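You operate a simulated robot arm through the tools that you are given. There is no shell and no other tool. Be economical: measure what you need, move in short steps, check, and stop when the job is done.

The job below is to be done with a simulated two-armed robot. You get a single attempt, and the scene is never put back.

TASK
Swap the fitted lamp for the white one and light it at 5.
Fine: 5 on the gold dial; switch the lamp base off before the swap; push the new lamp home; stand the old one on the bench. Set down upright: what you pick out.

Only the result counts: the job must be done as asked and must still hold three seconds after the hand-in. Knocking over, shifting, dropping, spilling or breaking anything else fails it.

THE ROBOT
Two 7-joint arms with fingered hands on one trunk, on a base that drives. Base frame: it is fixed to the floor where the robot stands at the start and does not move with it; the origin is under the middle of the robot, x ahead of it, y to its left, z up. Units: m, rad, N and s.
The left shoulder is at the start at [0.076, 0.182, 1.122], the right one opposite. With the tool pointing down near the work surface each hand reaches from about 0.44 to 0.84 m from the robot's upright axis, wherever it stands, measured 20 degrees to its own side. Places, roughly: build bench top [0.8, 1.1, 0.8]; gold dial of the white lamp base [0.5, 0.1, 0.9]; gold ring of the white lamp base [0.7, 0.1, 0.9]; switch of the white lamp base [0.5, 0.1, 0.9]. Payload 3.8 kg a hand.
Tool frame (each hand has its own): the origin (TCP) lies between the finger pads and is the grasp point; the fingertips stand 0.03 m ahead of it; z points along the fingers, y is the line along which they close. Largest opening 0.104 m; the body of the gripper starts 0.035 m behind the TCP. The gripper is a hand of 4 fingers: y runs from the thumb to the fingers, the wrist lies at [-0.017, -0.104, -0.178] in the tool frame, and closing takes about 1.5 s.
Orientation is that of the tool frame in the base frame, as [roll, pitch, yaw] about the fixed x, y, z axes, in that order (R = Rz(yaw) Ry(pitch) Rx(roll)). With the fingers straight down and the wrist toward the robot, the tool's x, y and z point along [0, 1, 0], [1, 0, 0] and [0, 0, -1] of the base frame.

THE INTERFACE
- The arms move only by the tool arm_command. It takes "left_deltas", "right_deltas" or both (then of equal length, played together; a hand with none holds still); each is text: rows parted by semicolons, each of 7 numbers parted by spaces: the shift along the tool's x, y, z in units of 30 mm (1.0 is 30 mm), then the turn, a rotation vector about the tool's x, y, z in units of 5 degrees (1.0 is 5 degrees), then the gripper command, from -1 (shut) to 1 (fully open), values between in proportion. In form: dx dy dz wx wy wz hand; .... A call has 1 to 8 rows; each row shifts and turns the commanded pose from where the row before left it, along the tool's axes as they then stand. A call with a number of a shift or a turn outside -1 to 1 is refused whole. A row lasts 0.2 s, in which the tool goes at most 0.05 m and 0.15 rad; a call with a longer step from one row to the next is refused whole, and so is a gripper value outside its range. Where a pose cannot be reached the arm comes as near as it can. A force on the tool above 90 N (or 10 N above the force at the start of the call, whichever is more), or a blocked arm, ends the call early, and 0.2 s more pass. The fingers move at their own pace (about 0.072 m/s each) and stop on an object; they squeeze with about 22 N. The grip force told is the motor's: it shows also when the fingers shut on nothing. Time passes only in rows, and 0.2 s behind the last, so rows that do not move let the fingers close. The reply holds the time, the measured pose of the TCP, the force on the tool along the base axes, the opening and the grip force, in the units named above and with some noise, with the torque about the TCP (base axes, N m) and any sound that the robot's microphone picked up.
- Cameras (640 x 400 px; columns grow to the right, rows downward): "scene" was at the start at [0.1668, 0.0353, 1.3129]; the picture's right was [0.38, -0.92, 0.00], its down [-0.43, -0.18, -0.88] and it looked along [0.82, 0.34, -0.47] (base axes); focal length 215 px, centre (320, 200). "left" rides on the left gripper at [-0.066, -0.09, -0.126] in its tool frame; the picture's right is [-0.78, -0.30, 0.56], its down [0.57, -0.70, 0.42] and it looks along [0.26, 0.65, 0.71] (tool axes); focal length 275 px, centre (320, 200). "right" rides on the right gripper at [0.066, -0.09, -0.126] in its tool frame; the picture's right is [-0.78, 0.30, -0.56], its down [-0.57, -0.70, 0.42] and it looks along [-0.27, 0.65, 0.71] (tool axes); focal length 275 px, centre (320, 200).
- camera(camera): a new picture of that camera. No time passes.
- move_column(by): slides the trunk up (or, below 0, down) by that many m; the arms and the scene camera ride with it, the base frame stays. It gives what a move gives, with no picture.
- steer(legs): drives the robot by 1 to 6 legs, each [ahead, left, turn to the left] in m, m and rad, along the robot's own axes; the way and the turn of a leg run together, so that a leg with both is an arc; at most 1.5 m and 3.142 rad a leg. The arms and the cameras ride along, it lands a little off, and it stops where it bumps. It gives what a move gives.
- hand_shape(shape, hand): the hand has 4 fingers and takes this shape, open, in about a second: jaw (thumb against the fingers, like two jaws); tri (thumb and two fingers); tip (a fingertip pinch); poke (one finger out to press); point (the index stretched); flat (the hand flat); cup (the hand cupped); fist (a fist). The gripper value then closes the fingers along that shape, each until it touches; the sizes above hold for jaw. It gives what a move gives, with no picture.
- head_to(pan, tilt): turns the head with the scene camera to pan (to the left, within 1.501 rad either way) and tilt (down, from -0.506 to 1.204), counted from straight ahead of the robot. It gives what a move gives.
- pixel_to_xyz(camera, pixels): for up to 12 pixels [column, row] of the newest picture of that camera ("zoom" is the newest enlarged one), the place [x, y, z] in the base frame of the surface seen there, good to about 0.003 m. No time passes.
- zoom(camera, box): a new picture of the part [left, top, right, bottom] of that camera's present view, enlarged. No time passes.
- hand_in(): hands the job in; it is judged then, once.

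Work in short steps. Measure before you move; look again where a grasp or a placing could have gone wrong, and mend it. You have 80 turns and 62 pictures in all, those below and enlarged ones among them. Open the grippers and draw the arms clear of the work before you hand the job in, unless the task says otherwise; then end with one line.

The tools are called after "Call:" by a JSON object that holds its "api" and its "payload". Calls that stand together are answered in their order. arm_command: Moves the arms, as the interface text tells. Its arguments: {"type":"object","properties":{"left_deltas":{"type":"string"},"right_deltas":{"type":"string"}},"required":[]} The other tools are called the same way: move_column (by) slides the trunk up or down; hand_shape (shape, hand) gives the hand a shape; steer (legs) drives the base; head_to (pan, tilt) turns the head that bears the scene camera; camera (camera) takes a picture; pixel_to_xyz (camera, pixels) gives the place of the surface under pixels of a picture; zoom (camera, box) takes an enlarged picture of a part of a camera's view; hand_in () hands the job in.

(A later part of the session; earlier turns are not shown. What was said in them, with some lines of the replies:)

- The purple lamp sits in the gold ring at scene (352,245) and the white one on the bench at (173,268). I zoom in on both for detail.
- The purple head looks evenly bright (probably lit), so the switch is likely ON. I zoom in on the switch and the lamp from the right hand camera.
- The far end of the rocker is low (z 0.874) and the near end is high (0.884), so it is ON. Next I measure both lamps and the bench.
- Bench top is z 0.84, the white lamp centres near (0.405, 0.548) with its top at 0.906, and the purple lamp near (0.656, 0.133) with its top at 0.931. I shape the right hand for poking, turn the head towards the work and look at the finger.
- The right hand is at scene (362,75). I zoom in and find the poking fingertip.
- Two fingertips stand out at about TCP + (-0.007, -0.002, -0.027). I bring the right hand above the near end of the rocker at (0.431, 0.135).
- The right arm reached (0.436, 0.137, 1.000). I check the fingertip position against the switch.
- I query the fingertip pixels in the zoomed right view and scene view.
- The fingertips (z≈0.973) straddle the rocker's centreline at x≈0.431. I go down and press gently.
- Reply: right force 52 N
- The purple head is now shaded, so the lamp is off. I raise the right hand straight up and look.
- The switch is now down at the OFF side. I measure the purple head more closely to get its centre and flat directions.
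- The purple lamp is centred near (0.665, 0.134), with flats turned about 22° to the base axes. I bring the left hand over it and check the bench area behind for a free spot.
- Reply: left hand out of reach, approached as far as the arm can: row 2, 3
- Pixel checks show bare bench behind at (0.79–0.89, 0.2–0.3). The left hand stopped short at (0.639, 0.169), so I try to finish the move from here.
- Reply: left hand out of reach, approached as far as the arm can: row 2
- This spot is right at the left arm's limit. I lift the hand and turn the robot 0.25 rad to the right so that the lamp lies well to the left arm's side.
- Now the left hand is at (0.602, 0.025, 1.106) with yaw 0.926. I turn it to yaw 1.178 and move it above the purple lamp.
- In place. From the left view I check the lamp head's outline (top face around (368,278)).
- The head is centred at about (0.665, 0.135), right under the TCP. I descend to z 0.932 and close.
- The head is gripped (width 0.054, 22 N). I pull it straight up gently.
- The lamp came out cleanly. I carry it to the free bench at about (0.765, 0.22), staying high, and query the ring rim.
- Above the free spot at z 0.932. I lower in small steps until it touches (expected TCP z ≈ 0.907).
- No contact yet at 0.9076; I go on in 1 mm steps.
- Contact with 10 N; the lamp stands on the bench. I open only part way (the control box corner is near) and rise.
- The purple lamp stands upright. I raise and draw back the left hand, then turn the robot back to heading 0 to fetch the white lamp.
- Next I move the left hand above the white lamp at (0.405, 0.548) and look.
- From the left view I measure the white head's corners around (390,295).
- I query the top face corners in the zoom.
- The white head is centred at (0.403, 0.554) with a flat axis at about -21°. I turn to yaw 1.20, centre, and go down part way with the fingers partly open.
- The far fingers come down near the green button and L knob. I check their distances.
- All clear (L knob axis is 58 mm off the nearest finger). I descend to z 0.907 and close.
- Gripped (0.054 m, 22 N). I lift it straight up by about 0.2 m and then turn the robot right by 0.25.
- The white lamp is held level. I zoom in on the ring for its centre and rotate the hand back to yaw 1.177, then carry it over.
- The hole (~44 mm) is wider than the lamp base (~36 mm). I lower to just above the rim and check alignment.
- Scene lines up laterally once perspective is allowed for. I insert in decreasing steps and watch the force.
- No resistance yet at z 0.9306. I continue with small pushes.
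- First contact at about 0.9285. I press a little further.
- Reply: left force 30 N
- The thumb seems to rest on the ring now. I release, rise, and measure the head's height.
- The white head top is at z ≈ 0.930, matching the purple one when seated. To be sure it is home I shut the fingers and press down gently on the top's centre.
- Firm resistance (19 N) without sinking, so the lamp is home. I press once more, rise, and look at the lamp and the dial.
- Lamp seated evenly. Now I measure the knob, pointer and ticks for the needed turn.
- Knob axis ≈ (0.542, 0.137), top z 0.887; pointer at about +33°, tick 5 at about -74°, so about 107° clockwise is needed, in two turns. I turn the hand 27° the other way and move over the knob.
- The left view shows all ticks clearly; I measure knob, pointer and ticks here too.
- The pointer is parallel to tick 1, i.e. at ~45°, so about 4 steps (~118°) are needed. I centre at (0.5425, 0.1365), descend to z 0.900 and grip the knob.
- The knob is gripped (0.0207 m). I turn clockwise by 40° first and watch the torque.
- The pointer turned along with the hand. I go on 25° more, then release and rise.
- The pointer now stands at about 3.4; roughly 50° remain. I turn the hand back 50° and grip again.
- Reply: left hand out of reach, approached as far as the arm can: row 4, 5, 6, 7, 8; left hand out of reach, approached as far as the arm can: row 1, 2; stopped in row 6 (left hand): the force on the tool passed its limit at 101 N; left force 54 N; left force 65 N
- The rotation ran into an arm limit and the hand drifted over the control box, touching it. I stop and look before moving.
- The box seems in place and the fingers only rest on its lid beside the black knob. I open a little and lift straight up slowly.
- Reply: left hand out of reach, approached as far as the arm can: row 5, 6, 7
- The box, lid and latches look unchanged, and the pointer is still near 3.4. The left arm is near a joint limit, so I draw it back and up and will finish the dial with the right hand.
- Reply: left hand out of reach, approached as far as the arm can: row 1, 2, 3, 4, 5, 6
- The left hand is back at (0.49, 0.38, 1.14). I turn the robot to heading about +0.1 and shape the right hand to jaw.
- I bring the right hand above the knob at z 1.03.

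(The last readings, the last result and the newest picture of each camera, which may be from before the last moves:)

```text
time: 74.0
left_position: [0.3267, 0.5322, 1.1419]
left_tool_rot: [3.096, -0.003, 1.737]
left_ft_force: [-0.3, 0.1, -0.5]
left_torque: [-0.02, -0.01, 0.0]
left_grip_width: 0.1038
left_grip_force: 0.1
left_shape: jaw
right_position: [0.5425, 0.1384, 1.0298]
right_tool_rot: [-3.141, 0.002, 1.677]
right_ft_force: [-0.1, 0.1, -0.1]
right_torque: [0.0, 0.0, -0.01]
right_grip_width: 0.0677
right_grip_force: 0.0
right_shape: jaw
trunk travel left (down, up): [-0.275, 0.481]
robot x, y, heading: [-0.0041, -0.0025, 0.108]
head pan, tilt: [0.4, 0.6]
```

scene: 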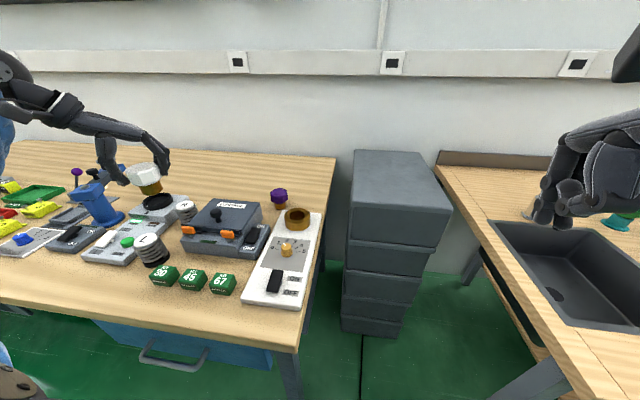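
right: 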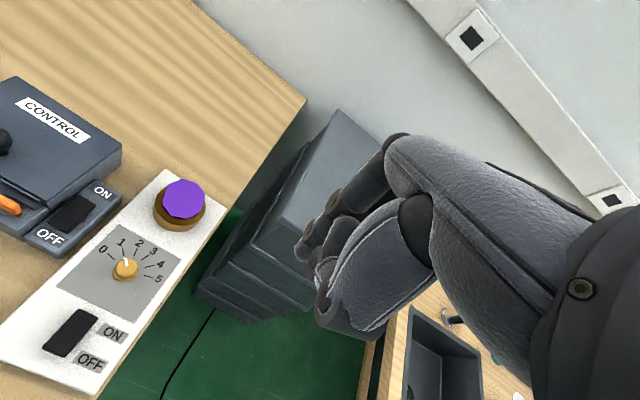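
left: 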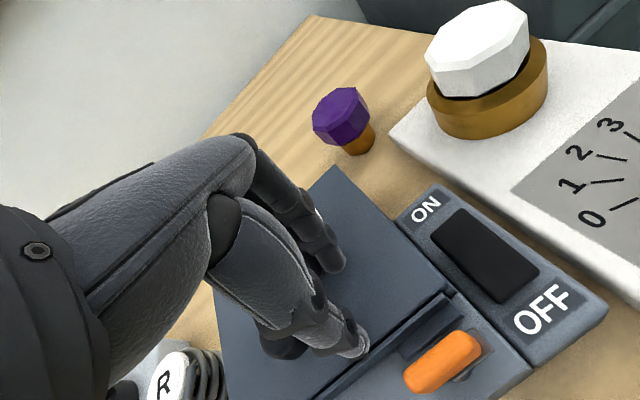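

Reached without trouble. I turn the hand 25° counter-clockwise (seen from above) and view the dial.

Call:
{"api": "arm_command", "payload": {"right_deltas": "0 0 0 0 0 -1 0.3;0 0 0 0 0 -1 0.3;0 0 0 0 0 -1 0.3;0 0 0 0 0 -1 0.3;0 0 0 0 0 -1 0.3"}}

Call:
{"api": "zoom", "payload": {"camera": "right", "box": [160, 150, 400, 390]}}

```text
time: 75.2
left_position: [0.3254, 0.531, 1.1414]
left_tool_rot: [3.095, -0.004, 1.74]
left_ft_force: [-0.1, 0.8, -0.4]
left_torque: [0.03, -0.03, 0.01]
left_grip_width: 0.1036
left_grip_force: 0.1
left_shape: jaw
right_position: [0.5421, 0.1367, 1.0301]
right_tool_rot: [-3.14, 0.001, 2.114]
right_ft_force: [0.3, -0.1, 0.4]
right_torque: [0.02, 0.04, 0.04]
right_grip_width: 0.0679
right_grip_force: 0.0
right_shape: jaw
trunk travel left (down, up): [-0.275, 0.481]
robot x, y, heading: [0.0002, 0.0005, 0.105]
head pan, tilt: [0.4, 0.6]
```

```text
1.67 times, centred on (280, 270) of right
```

zoom: 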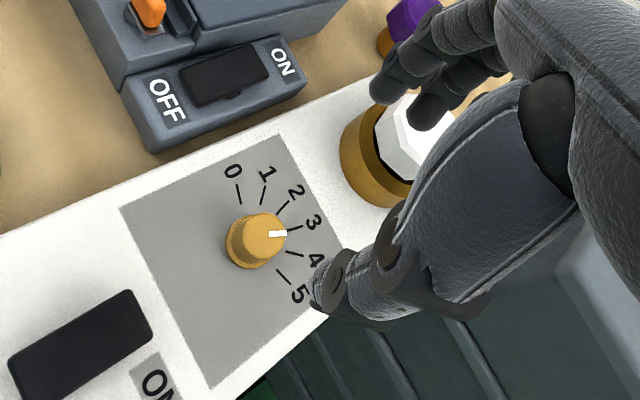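

Pointer at about 3.3, so about 50° are left. The hand is centred at (0.542, 0.1367); I descend to 0.900.

Call:
{"api": "arm_command", "payload": {"right_deltas": "0 0 0.9 0 0 0 0.3;0 0 0.9 0 0 0 0.3;0 0 0.9 0 0 0 0.3;0 0 0.9 0 0 0 0.3;0 0 0.73 0 0 0 0.3;0 0 0 0 0 0 0.3"}}

```text
time: 76.6
left_position: [0.327, 0.5314, 1.1424]
left_tool_rot: [3.096, -0.004, 1.738]
left_ft_force: [-0.1, 0.2, -0.9]
left_torque: [0.03, -0.01, 0.0]
left_grip_width: 0.1039
left_grip_force: 0.1
left_shape: jaw
right_position: [0.5423, 0.1378, 0.9015]
right_tool_rot: [-3.141, 0.0, 2.111]
right_ft_force: [-0.4, -0.4, 0.2]
right_torque: [0.04, -0.02, 0.01]
right_grip_width: 0.0678
right_grip_force: 0.0
right_shape: jaw
trunk travel left (down, up): [-0.275, 0.481]
robot x, y, heading: [0.0024, 0.0002, 0.099]
head pan, tilt: [0.4, 0.6]
```

At z 0.9015 with no contact. I close on the knob.

Call:
{"api": "arm_command", "payload": {"right_deltas": "0 0 0 0 0 0 -1;0 0 0 0 0 0 -1;0 0 0 0 0 0 -1;0 0 0 0 0 0 -1;0 0 0 0 0 0 -1"}}

```text
time: 77.8
left_position: [0.3246, 0.5313, 1.1417]
left_tool_rot: [3.096, -0.002, 1.739]
left_ft_force: [-0.3, 0.6, 0.3]
left_torque: [0.02, 0.01, 0.03]
left_grip_width: 0.1038
left_grip_force: 0.1
left_shape: jaw
right_position: [0.5413, 0.1381, 0.901]
right_tool_rot: [-3.14, 0.001, 2.113]
right_ft_force: [-2.5, -0.6, -0.5]
right_torque: [0.01, 0.07, -0.01]
right_grip_width: 0.0197
right_grip_force: 22.1
right_shape: jaw
trunk travel left (down, up): [-0.275, 0.481]
robot x, y, heading: [0.0007, -0.0027, 0.104]
head pan, tilt: [0.4, 0.6]
```

Gripped (0.0197 m). I turn clockwise 40° first.

Call:
{"api": "arm_command", "payload": {"right_deltas": "0 0 0 0 0 1 -1;0 0 0 0 0 1 -1;0 0 0 0 0 1 -1;0 0 0 0 0 1 -1;0 0 0 0 0 1 -1;0 0 0 0 0 1 -1;0 0 0 0 0 1 -1;0 0 0 0 0 1 -1"}}

```text
time: 79.6
left_position: [0.3266, 0.5326, 1.1416]
left_tool_rot: [3.095, -0.001, 1.738]
left_ft_force: [0.5, 0.0, 0.3]
left_torque: [-0.01, 0.01, 0.0]
left_grip_width: 0.1037
left_grip_force: 0.0
left_shape: jaw
right_position: [0.5419, 0.1382, 0.9004]
right_tool_rot: [3.14, -0.002, 1.413]
right_ft_force: [3.2, 9.8, 7.3]
right_torque: [0.18, -0.17, 0.02]
right_grip_width: 0.0201
right_grip_force: 22.1
right_shape: jaw
trunk travel left (down, up): [-0.275, 0.481]
robot x, y, heading: [0.0033, -0.0025, 0.105]
head pan, tilt: [0.4, 0.6]
```

40° done with small forces. Another 10°, then I release, rise and check.

Call:
{"api": "arm_command", "payload": {"right_deltas": "0 0 0 0 0 1 -1;0 0 0 0 0 1 -1;0 0 0 0 0 0 -1;0 0 0 0 0 0 0.3;0 0 0 0 0 0 0.3;0 0 0 0 0 0 0.3;0 0 0 0 0 0 0.3"}}

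Call:
{"api": "arm_command", "payload": {"right_deltas": "0 0 -0.9 0 0 0 0.3;0 0 -0.9 0 0 0 0.3;0 0 -0.9 0 0 0 0.3;0 0 -0.9 0 0 0 0.3"}}

Call:
{"api": "zoom", "payload": {"camera": "right", "box": [160, 150, 400, 390]}}

```text
time: 81.2
left_position: [0.3261, 0.532, 1.1432]
left_tool_rot: [3.096, -0.004, 1.738]
left_ft_force: [-0.8, -0.7, 0.0]
left_torque: [-0.02, -0.04, 0.0]
left_grip_width: 0.1036
left_grip_force: 0.2
left_shape: jaw
right_position: [0.5418, 0.1368, 0.8987]
right_tool_rot: [3.141, 0.004, 1.24]
right_ft_force: [-0.5, 0.4, 0.2]
right_torque: [-0.02, 0.0, 0.01]
right_grip_width: 0.0673
right_grip_force: 0.0
right_shape: jaw
trunk travel left (down, up): [-0.275, 0.481]
robot x, y, heading: [0.0012, 0.0001, 0.103]
head pan, tilt: [0.4, 0.6]
```

```text
time: 82.2
left_position: [0.3255, 0.5298, 1.1415]
left_tool_rot: [3.098, -0.005, 1.738]
left_ft_force: [1.1, -0.3, 1.1]
left_torque: [-0.02, -0.01, 0.01]
left_grip_width: 0.1039
left_grip_force: 0.0
left_shape: jaw
right_position: [0.5647, 0.1483, 0.9947]
right_tool_rot: [3.133, -0.012, 1.256]
right_ft_force: [-0.6, 0.0, 0.8]
right_torque: [-0.01, -0.02, 0.02]
right_grip_width: 0.0674
right_grip_force: 0.0
right_shape: jaw
right hand out of reach, approached as far as the arm can: row 2, 3, 4
trunk travel left (down, up): [-0.275, 0.481]
robot x, y, heading: [-0.0028, -0.0014, 0.109]
head pan, tilt: [0.4, 0.6]
```

```text
1.67 times, centred on (280, 270) of right
```

zoom: 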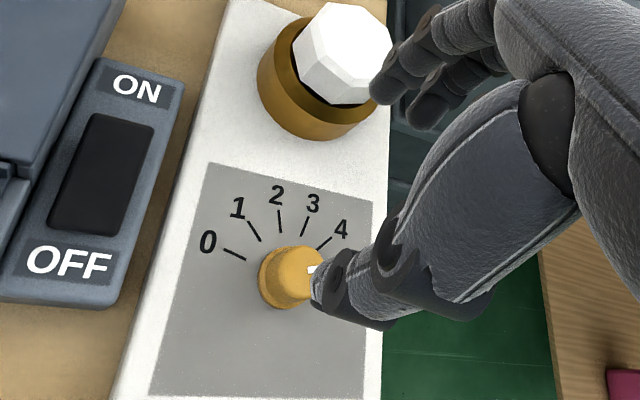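

The right arm is at a limit with this yaw; fingertips (z 0.965) are above the lamp (0.931). I turn back counter-clockwise and draw off to the right side and up.

Call:
{"api": "arm_command", "payload": {"right_deltas": "0 -0.3 -0.3 0 0 -1 0.3;0 -0.3 -0.3 0 0 -1 0.3;0 -0.3 -0.3 0 0 -1 0.3;0 -0.3 -0.3 0 0 -1 0.3"}}

```text
time: 83.2
left_position: [0.3262, 0.5321, 1.1421]
left_tool_rot: [3.096, -0.005, 1.738]
left_ft_force: [0.1, 0.4, 0.5]
left_torque: [-0.01, -0.01, 0.02]
left_grip_width: 0.1038
left_grip_force: 0.2
left_shape: jaw
right_position: [0.5289, 0.151, 1.0305]
right_tool_rot: [-3.141, 0.0, 1.591]
right_ft_force: [0.3, -0.2, 0.4]
right_torque: [0.04, -0.01, -0.03]
right_grip_width: 0.0673
right_grip_force: 0.1
right_shape: jaw
trunk travel left (down, up): [-0.275, 0.481]
robot x, y, heading: [0.0015, 0.001, 0.106]
head pan, tilt: [0.4, 0.6]
```

Free again. I draw it off to the right, aim the head at the lamp base and look at the dial.

Call:
{"api": "arm_command", "payload": {"right_deltas": "-0.9 -0.2 -0.6 0 0 0 0.3;-0.9 -0.2 -0.6 0 0 0 0.3;-0.9 -0.2 -0.6 0 0 0 0.3;-0.9 -0.2 -0.6 0 0 0 0.3;-0.9 -0.2 -0.6 0 0 0 0.3;-0.9 0 -0.3 0 0 0 0.3;-0.9 0 -0.3 0 0 0 0.3;-0.9 0 0 0 0 0 0.3"}}

Call:
{"api": "head_to", "payload": {"pan": 0.1, "tilt": 0.8}}

Call:
{"api": "camera", "payload": {"camera": "scene"}}

```text
time: 85.0
left_position: [0.3259, 0.5308, 1.142]
left_tool_rot: [3.096, -0.005, 1.739]
left_ft_force: [-0.5, -0.4, -0.4]
left_torque: [-0.01, 0.0, -0.01]
left_grip_width: 0.1038
left_grip_force: 0.1
left_shape: jaw
right_position: [0.5033, -0.0655, 1.1381]
right_tool_rot: [-3.141, 0.001, 1.589]
right_ft_force: [-0.2, 0.6, 0.4]
right_torque: [0.03, 0.0, 0.02]
right_grip_width: 0.0676
right_grip_force: 0.0
right_shape: jaw
trunk travel left (down, up): [-0.275, 0.481]
robot x, y, heading: [0.0005, 0.0018, 0.105]
head pan, tilt: [0.4, 0.6]
```

```text
time: 85.8
left_position: [0.3267, 0.5304, 1.1418]
left_tool_rot: [3.097, -0.005, 1.736]
left_ft_force: [-0.2, -0.3, 0.7]
left_torque: [0.0, 0.0, 0.0]
left_grip_width: 0.1035
left_grip_force: 0.0
left_shape: jaw
right_position: [0.5038, -0.0636, 1.1381]
right_tool_rot: [3.14, -0.001, 1.589]
right_ft_force: [0.0, 0.3, -0.4]
right_torque: [0.01, 0.0, -0.01]
right_grip_width: 0.0675
right_grip_force: 0.0
right_shape: jaw
trunk travel left (down, up): [-0.275, 0.481]
robot x, y, heading: [0.0007, -0.001, 0.105]
head pan, tilt: [0.099, 0.799]
```

```text
9 pictures are left
```

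scene: 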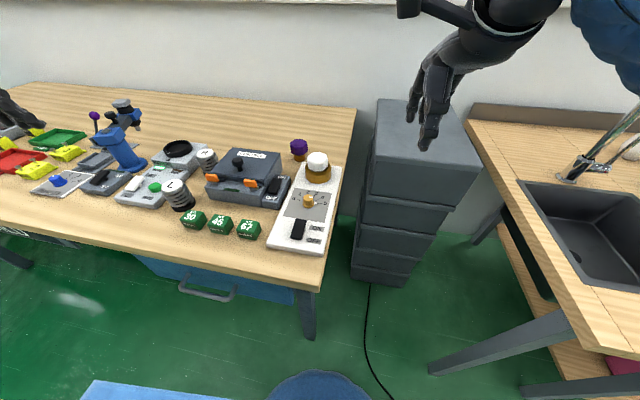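

I zoom in on the dial.

Call:
{"api": "zoom", "payload": {"camera": "scene", "box": [284, 180, 336, 225]}}

Call:
{"api": "pixel_to_xyz", "payload": {"camera": "zoom", "pixels": [[320, 165], [310, 150], [340, 160], [300, 170]]}}

```text
8.89 times, centred on (310, 202) of scene
```

zoom: 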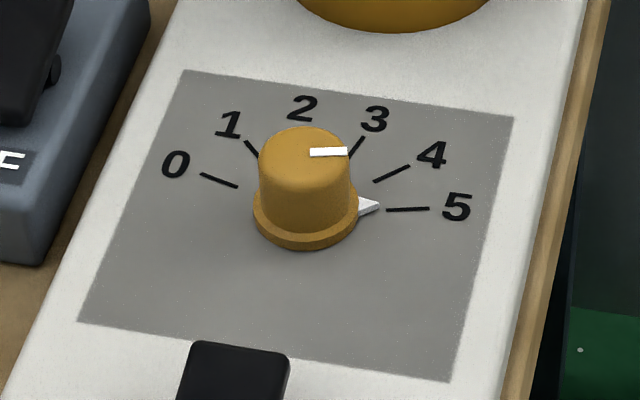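

```text
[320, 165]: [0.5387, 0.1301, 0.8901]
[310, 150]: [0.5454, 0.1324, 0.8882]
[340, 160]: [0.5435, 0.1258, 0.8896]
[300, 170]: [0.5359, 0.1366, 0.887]
```

The flange pointer and the white mark both line up with tick 5. Now I shape the right hand to poke and bring it over the far (ON) end of the rocker.

Call:
{"api": "hand_shape", "payload": {"hand": "right", "shape": "poke"}}

Call:
{"api": "arm_command", "payload": {"right_deltas": "0.846 -0.099 0.575 0 0 0 1;0.846 -0.099 0.575 0 0 0 1;0.846 -0.099 0.575 0 0 0 1;0.846 -0.099 0.575 0 0 0 1;0.846 -0.099 0.575 0 0 0 1;0.846 -0.099 0.575 0 0 0 1;0.846 -0.099 0.575 0 0 0 1;0.846 -0.099 0.575 0 0 0 1"}}

Call:
{"api": "zoom", "payload": {"camera": "right", "box": [160, 120, 400, 360]}}

Call:
{"api": "pixel_to_xyz", "payload": {"camera": "zoom", "pixels": [[352, 222], [350, 212], [372, 182], [300, 300], [320, 250], [280, 330]]}}

```text
time: 86.7
left_position: [0.3263, 0.5305, 1.1403]
left_tool_rot: [3.097, -0.005, 1.74]
left_ft_force: [0.0, -0.9, 0.5]
left_torque: [0.01, 0.04, -0.01]
left_grip_width: 0.1036
left_grip_force: 0.0
left_shape: jaw
right_position: [0.5048, -0.0636, 1.1388]
right_tool_rot: [3.142, 0.0, 1.588]
right_ft_force: [0.3, -0.8, 0.0]
right_torque: [0.06, 0.03, 0.0]
right_grip_width: 0.0
right_grip_force: 0.1
right_shape: poke
trunk travel left (down, up): [-0.275, 0.481]
robot x, y, heading: [-0.0022, -0.0012, 0.101]
head pan, tilt: [0.099, 0.799]
```

```text
time: 88.5
left_position: [0.3256, 0.5326, 1.1407]
left_tool_rot: [3.096, -0.003, 1.738]
left_ft_force: [-0.2, 0.1, 0.0]
left_torque: [-0.03, -0.02, 0.0]
left_grip_width: 0.1037
left_grip_force: 0.0
left_shape: jaw
right_position: [0.4764, 0.1391, 1.0013]
right_tool_rot: [3.139, 0.003, 1.589]
right_ft_force: [0.4, -0.5, 0.9]
right_torque: [0.0, 0.0, 0.03]
right_grip_width: 0.0
right_grip_force: 0.1
right_shape: poke
trunk travel left (down, up): [-0.275, 0.481]
robot x, y, heading: [-0.0007, -0.0016, 0.109]
head pan, tilt: [0.099, 0.799]
```

```text
1.67 times, centred on (280, 240) of right
```

zoom: 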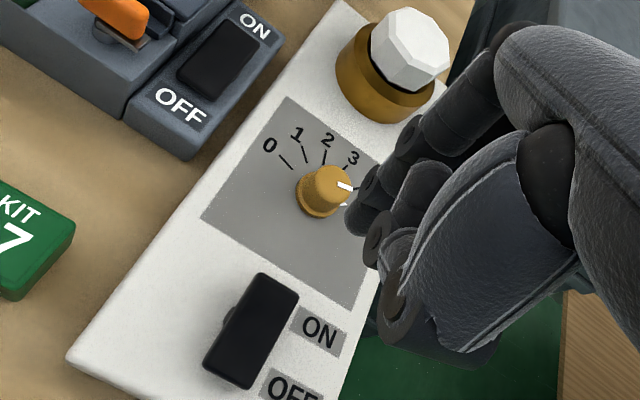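

```text
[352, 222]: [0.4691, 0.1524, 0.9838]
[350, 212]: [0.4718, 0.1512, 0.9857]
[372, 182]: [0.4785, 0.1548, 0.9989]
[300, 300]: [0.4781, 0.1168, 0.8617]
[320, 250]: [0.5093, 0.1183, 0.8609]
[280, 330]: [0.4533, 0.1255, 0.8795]
```

The fingertips are over (0.470, 0.137), the raised far end. I go down and press the ON side.

Call:
{"api": "arm_command", "payload": {"right_deltas": "-0.08 0 0.9 0 0 0 1;0 0 0.9 0 0 0 1;0 0 0.6 0 0 0 1;0 0 0.3 0 0 0 1;0 0 0.2 0 0 0 1;0 0 0.2 0 0 0 1;0 0 0.2 0 0 0 1;0 0 0.15 0 0 0 1"}}

Call:
{"api": "zoom", "payload": {"camera": "scene", "box": [260, 140, 350, 260]}}

```text
time: 90.3
left_position: [0.3251, 0.5309, 1.1432]
left_tool_rot: [3.094, -0.005, 1.735]
left_ft_force: [-0.4, -0.2, -0.4]
left_torque: [0.02, 0.0, -0.01]
left_grip_width: 0.1037
left_grip_force: 0.1
left_shape: jaw
right_position: [0.4778, 0.1349, 0.9023]
right_tool_rot: [3.132, -0.007, 1.587]
right_ft_force: [8.4, -0.8, 30.0]
right_torque: [-0.3, -0.15, 0.09]
right_grip_width: 0.0
right_grip_force: 0.0
right_shape: poke
trunk travel left (down, up): [-0.275, 0.481]
robot x, y, heading: [-0.002, 0.0009, 0.107]
head pan, tilt: [0.099, 0.799]
```

```text
3.33 times, centred on (305, 200) of scene
```

zoom: 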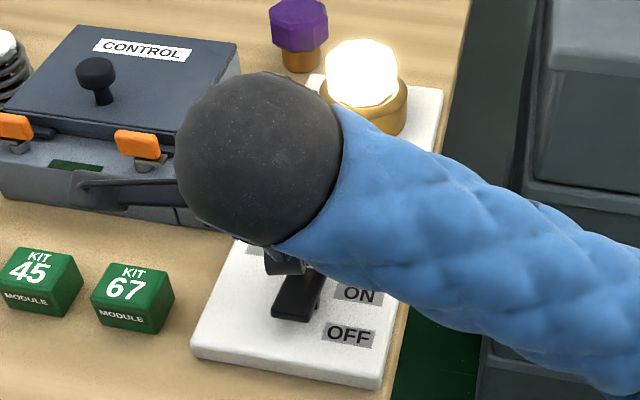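

The white lamp is lit brightly. I lift the right hand straight up and draw it away to the side.

Call:
{"api": "arm_command", "payload": {"right_deltas": "0 0 -0.5 0 0 0 1;0 0 -1 0 0 0 1;0 0 -1 0 0 0 1;0 0 -1 0 0 0 1;0 0 -1 0 0 0 1;-1 0 -0.8 0 0 0 1;-1 0 -0.8 0 0 0 1;-1 0 -0.8 0 0 0 1"}}

Call:
{"api": "arm_command", "payload": {"right_deltas": "-1 0 -0.2 0 0 0 1;-1 0 0 0 0 0 1;-1 0 0 0 0 0 1;-1 0 0 0 0 0 1;-1 0 0 0 0 0 1"}}

Call:
{"api": "hand_shape", "payload": {"hand": "right", "shape": "jaw"}}

Call:
{"api": "zoom", "payload": {"camera": "scene", "box": [260, 130, 350, 260]}}

Call:
{"api": "camera", "payload": {"camera": "scene"}}

```text
time: 92.1
left_position: [0.3249, 0.5311, 1.1422]
left_tool_rot: [3.095, -0.006, 1.739]
left_ft_force: [0.4, -0.7, -0.2]
left_torque: [0.0, 0.01, 0.05]
left_grip_width: 0.1039
left_grip_force: 0.0
left_shape: jaw
right_position: [0.4771, 0.0437, 1.106]
right_tool_rot: [-3.141, 0.001, 1.589]
right_ft_force: [-0.6, -0.3, -0.4]
right_torque: [-0.01, -0.05, -0.03]
right_grip_width: 0.0001
right_grip_force: 0.0
right_shape: poke
trunk travel left (down, up): [-0.275, 0.481]
robot x, y, heading: [-0.0005, -0.0005, 0.104]
head pan, tilt: [0.099, 0.799]
```

```text
time: 93.3
left_position: [0.3258, 0.5298, 1.1419]
left_tool_rot: [3.096, -0.005, 1.738]
left_ft_force: [-0.1, -0.5, -1.0]
left_torque: [0.06, -0.03, -0.04]
left_grip_width: 0.1036
left_grip_force: 0.1
left_shape: jaw
right_position: [0.4792, -0.1049, 1.1091]
right_tool_rot: [-3.141, 0.001, 1.589]
right_ft_force: [-0.6, -0.8, 0.2]
right_torque: [-0.01, -0.03, -0.02]
right_grip_width: 0.0001
right_grip_force: 0.1
right_shape: poke
trunk travel left (down, up): [-0.275, 0.481]
robot x, y, heading: [-0.0014, -0.0017, 0.106]
head pan, tilt: [0.099, 0.799]
```

```text
time: 94.2
left_position: [0.3266, 0.5316, 1.1416]
left_tool_rot: [3.096, -0.001, 1.737]
left_ft_force: [0.2, 0.0, 0.3]
left_torque: [0.01, 0.0, 0.02]
left_grip_width: 0.1038
left_grip_force: 0.0
left_shape: jaw
right_position: [0.4795, -0.1044, 1.1104]
right_tool_rot: [-3.141, 0.0, 1.587]
right_ft_force: [-0.8, 0.1, 0.7]
right_torque: [0.02, -0.02, -0.01]
right_grip_width: 0.1039
right_grip_force: 0.1
right_shape: jaw
trunk travel left (down, up): [-0.275, 0.481]
robot x, y, heading: [-0.0006, 0.0033, 0.105]
head pan, tilt: [0.099, 0.799]
```

```text
3.08 times, centred on (305, 195) of scene
```

zoom: 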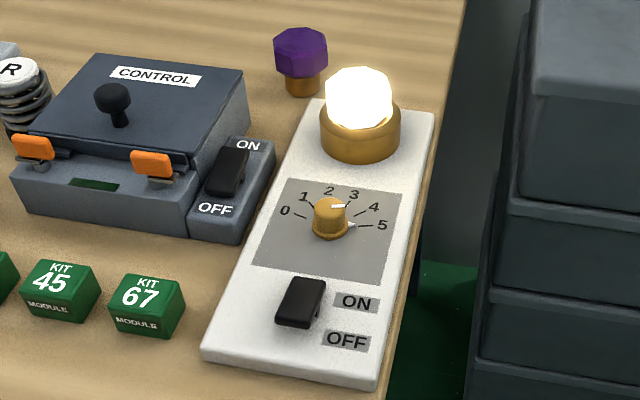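

```text
4 pictures are left
```

scene: 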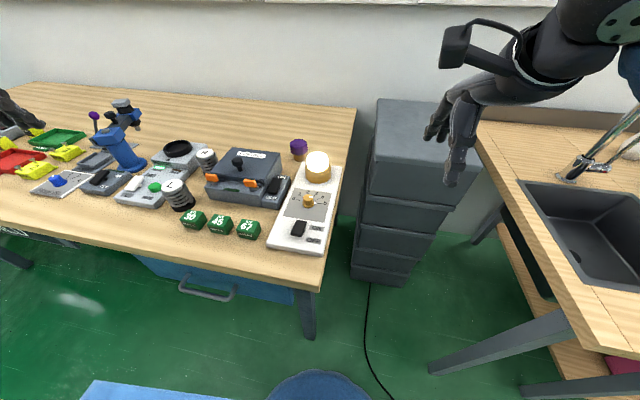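

Switch ON, lamp lit, purple lamp upright. One last look at the dial to be sure it still stands at 5.

Call:
{"api": "zoom", "payload": {"camera": "scene", "box": [284, 180, 336, 225]}}

```text
8.89 times, centred on (310, 202) of scene
```

zoom: 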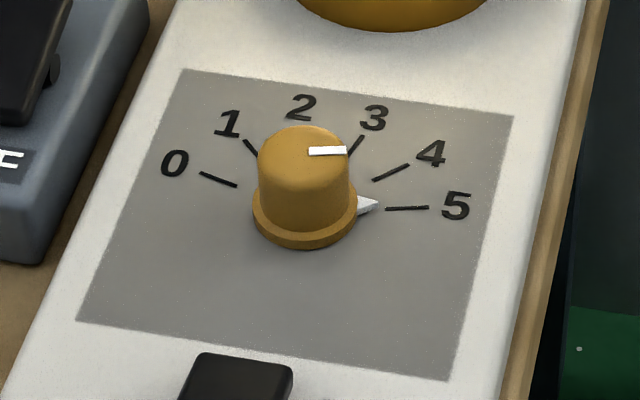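

The dial mark is parallel to tick 5 and the pointer wedge lines up with it; both hands are open and clear. I hand in.

Call:
{"api": "hand_in", "payload": {}}

```text
The job is handed in.
```

The white lamp is pushed home in the gold ring and lit, with the gold dial at 5. I switched the lamp base off before the swap. The purple lamp stands upright on the bench behind the base. While I was turning the dial, the left hand drifted and pressed on the lid of the control box. In the pictures the box looked unmoved, with its latches unchanged.
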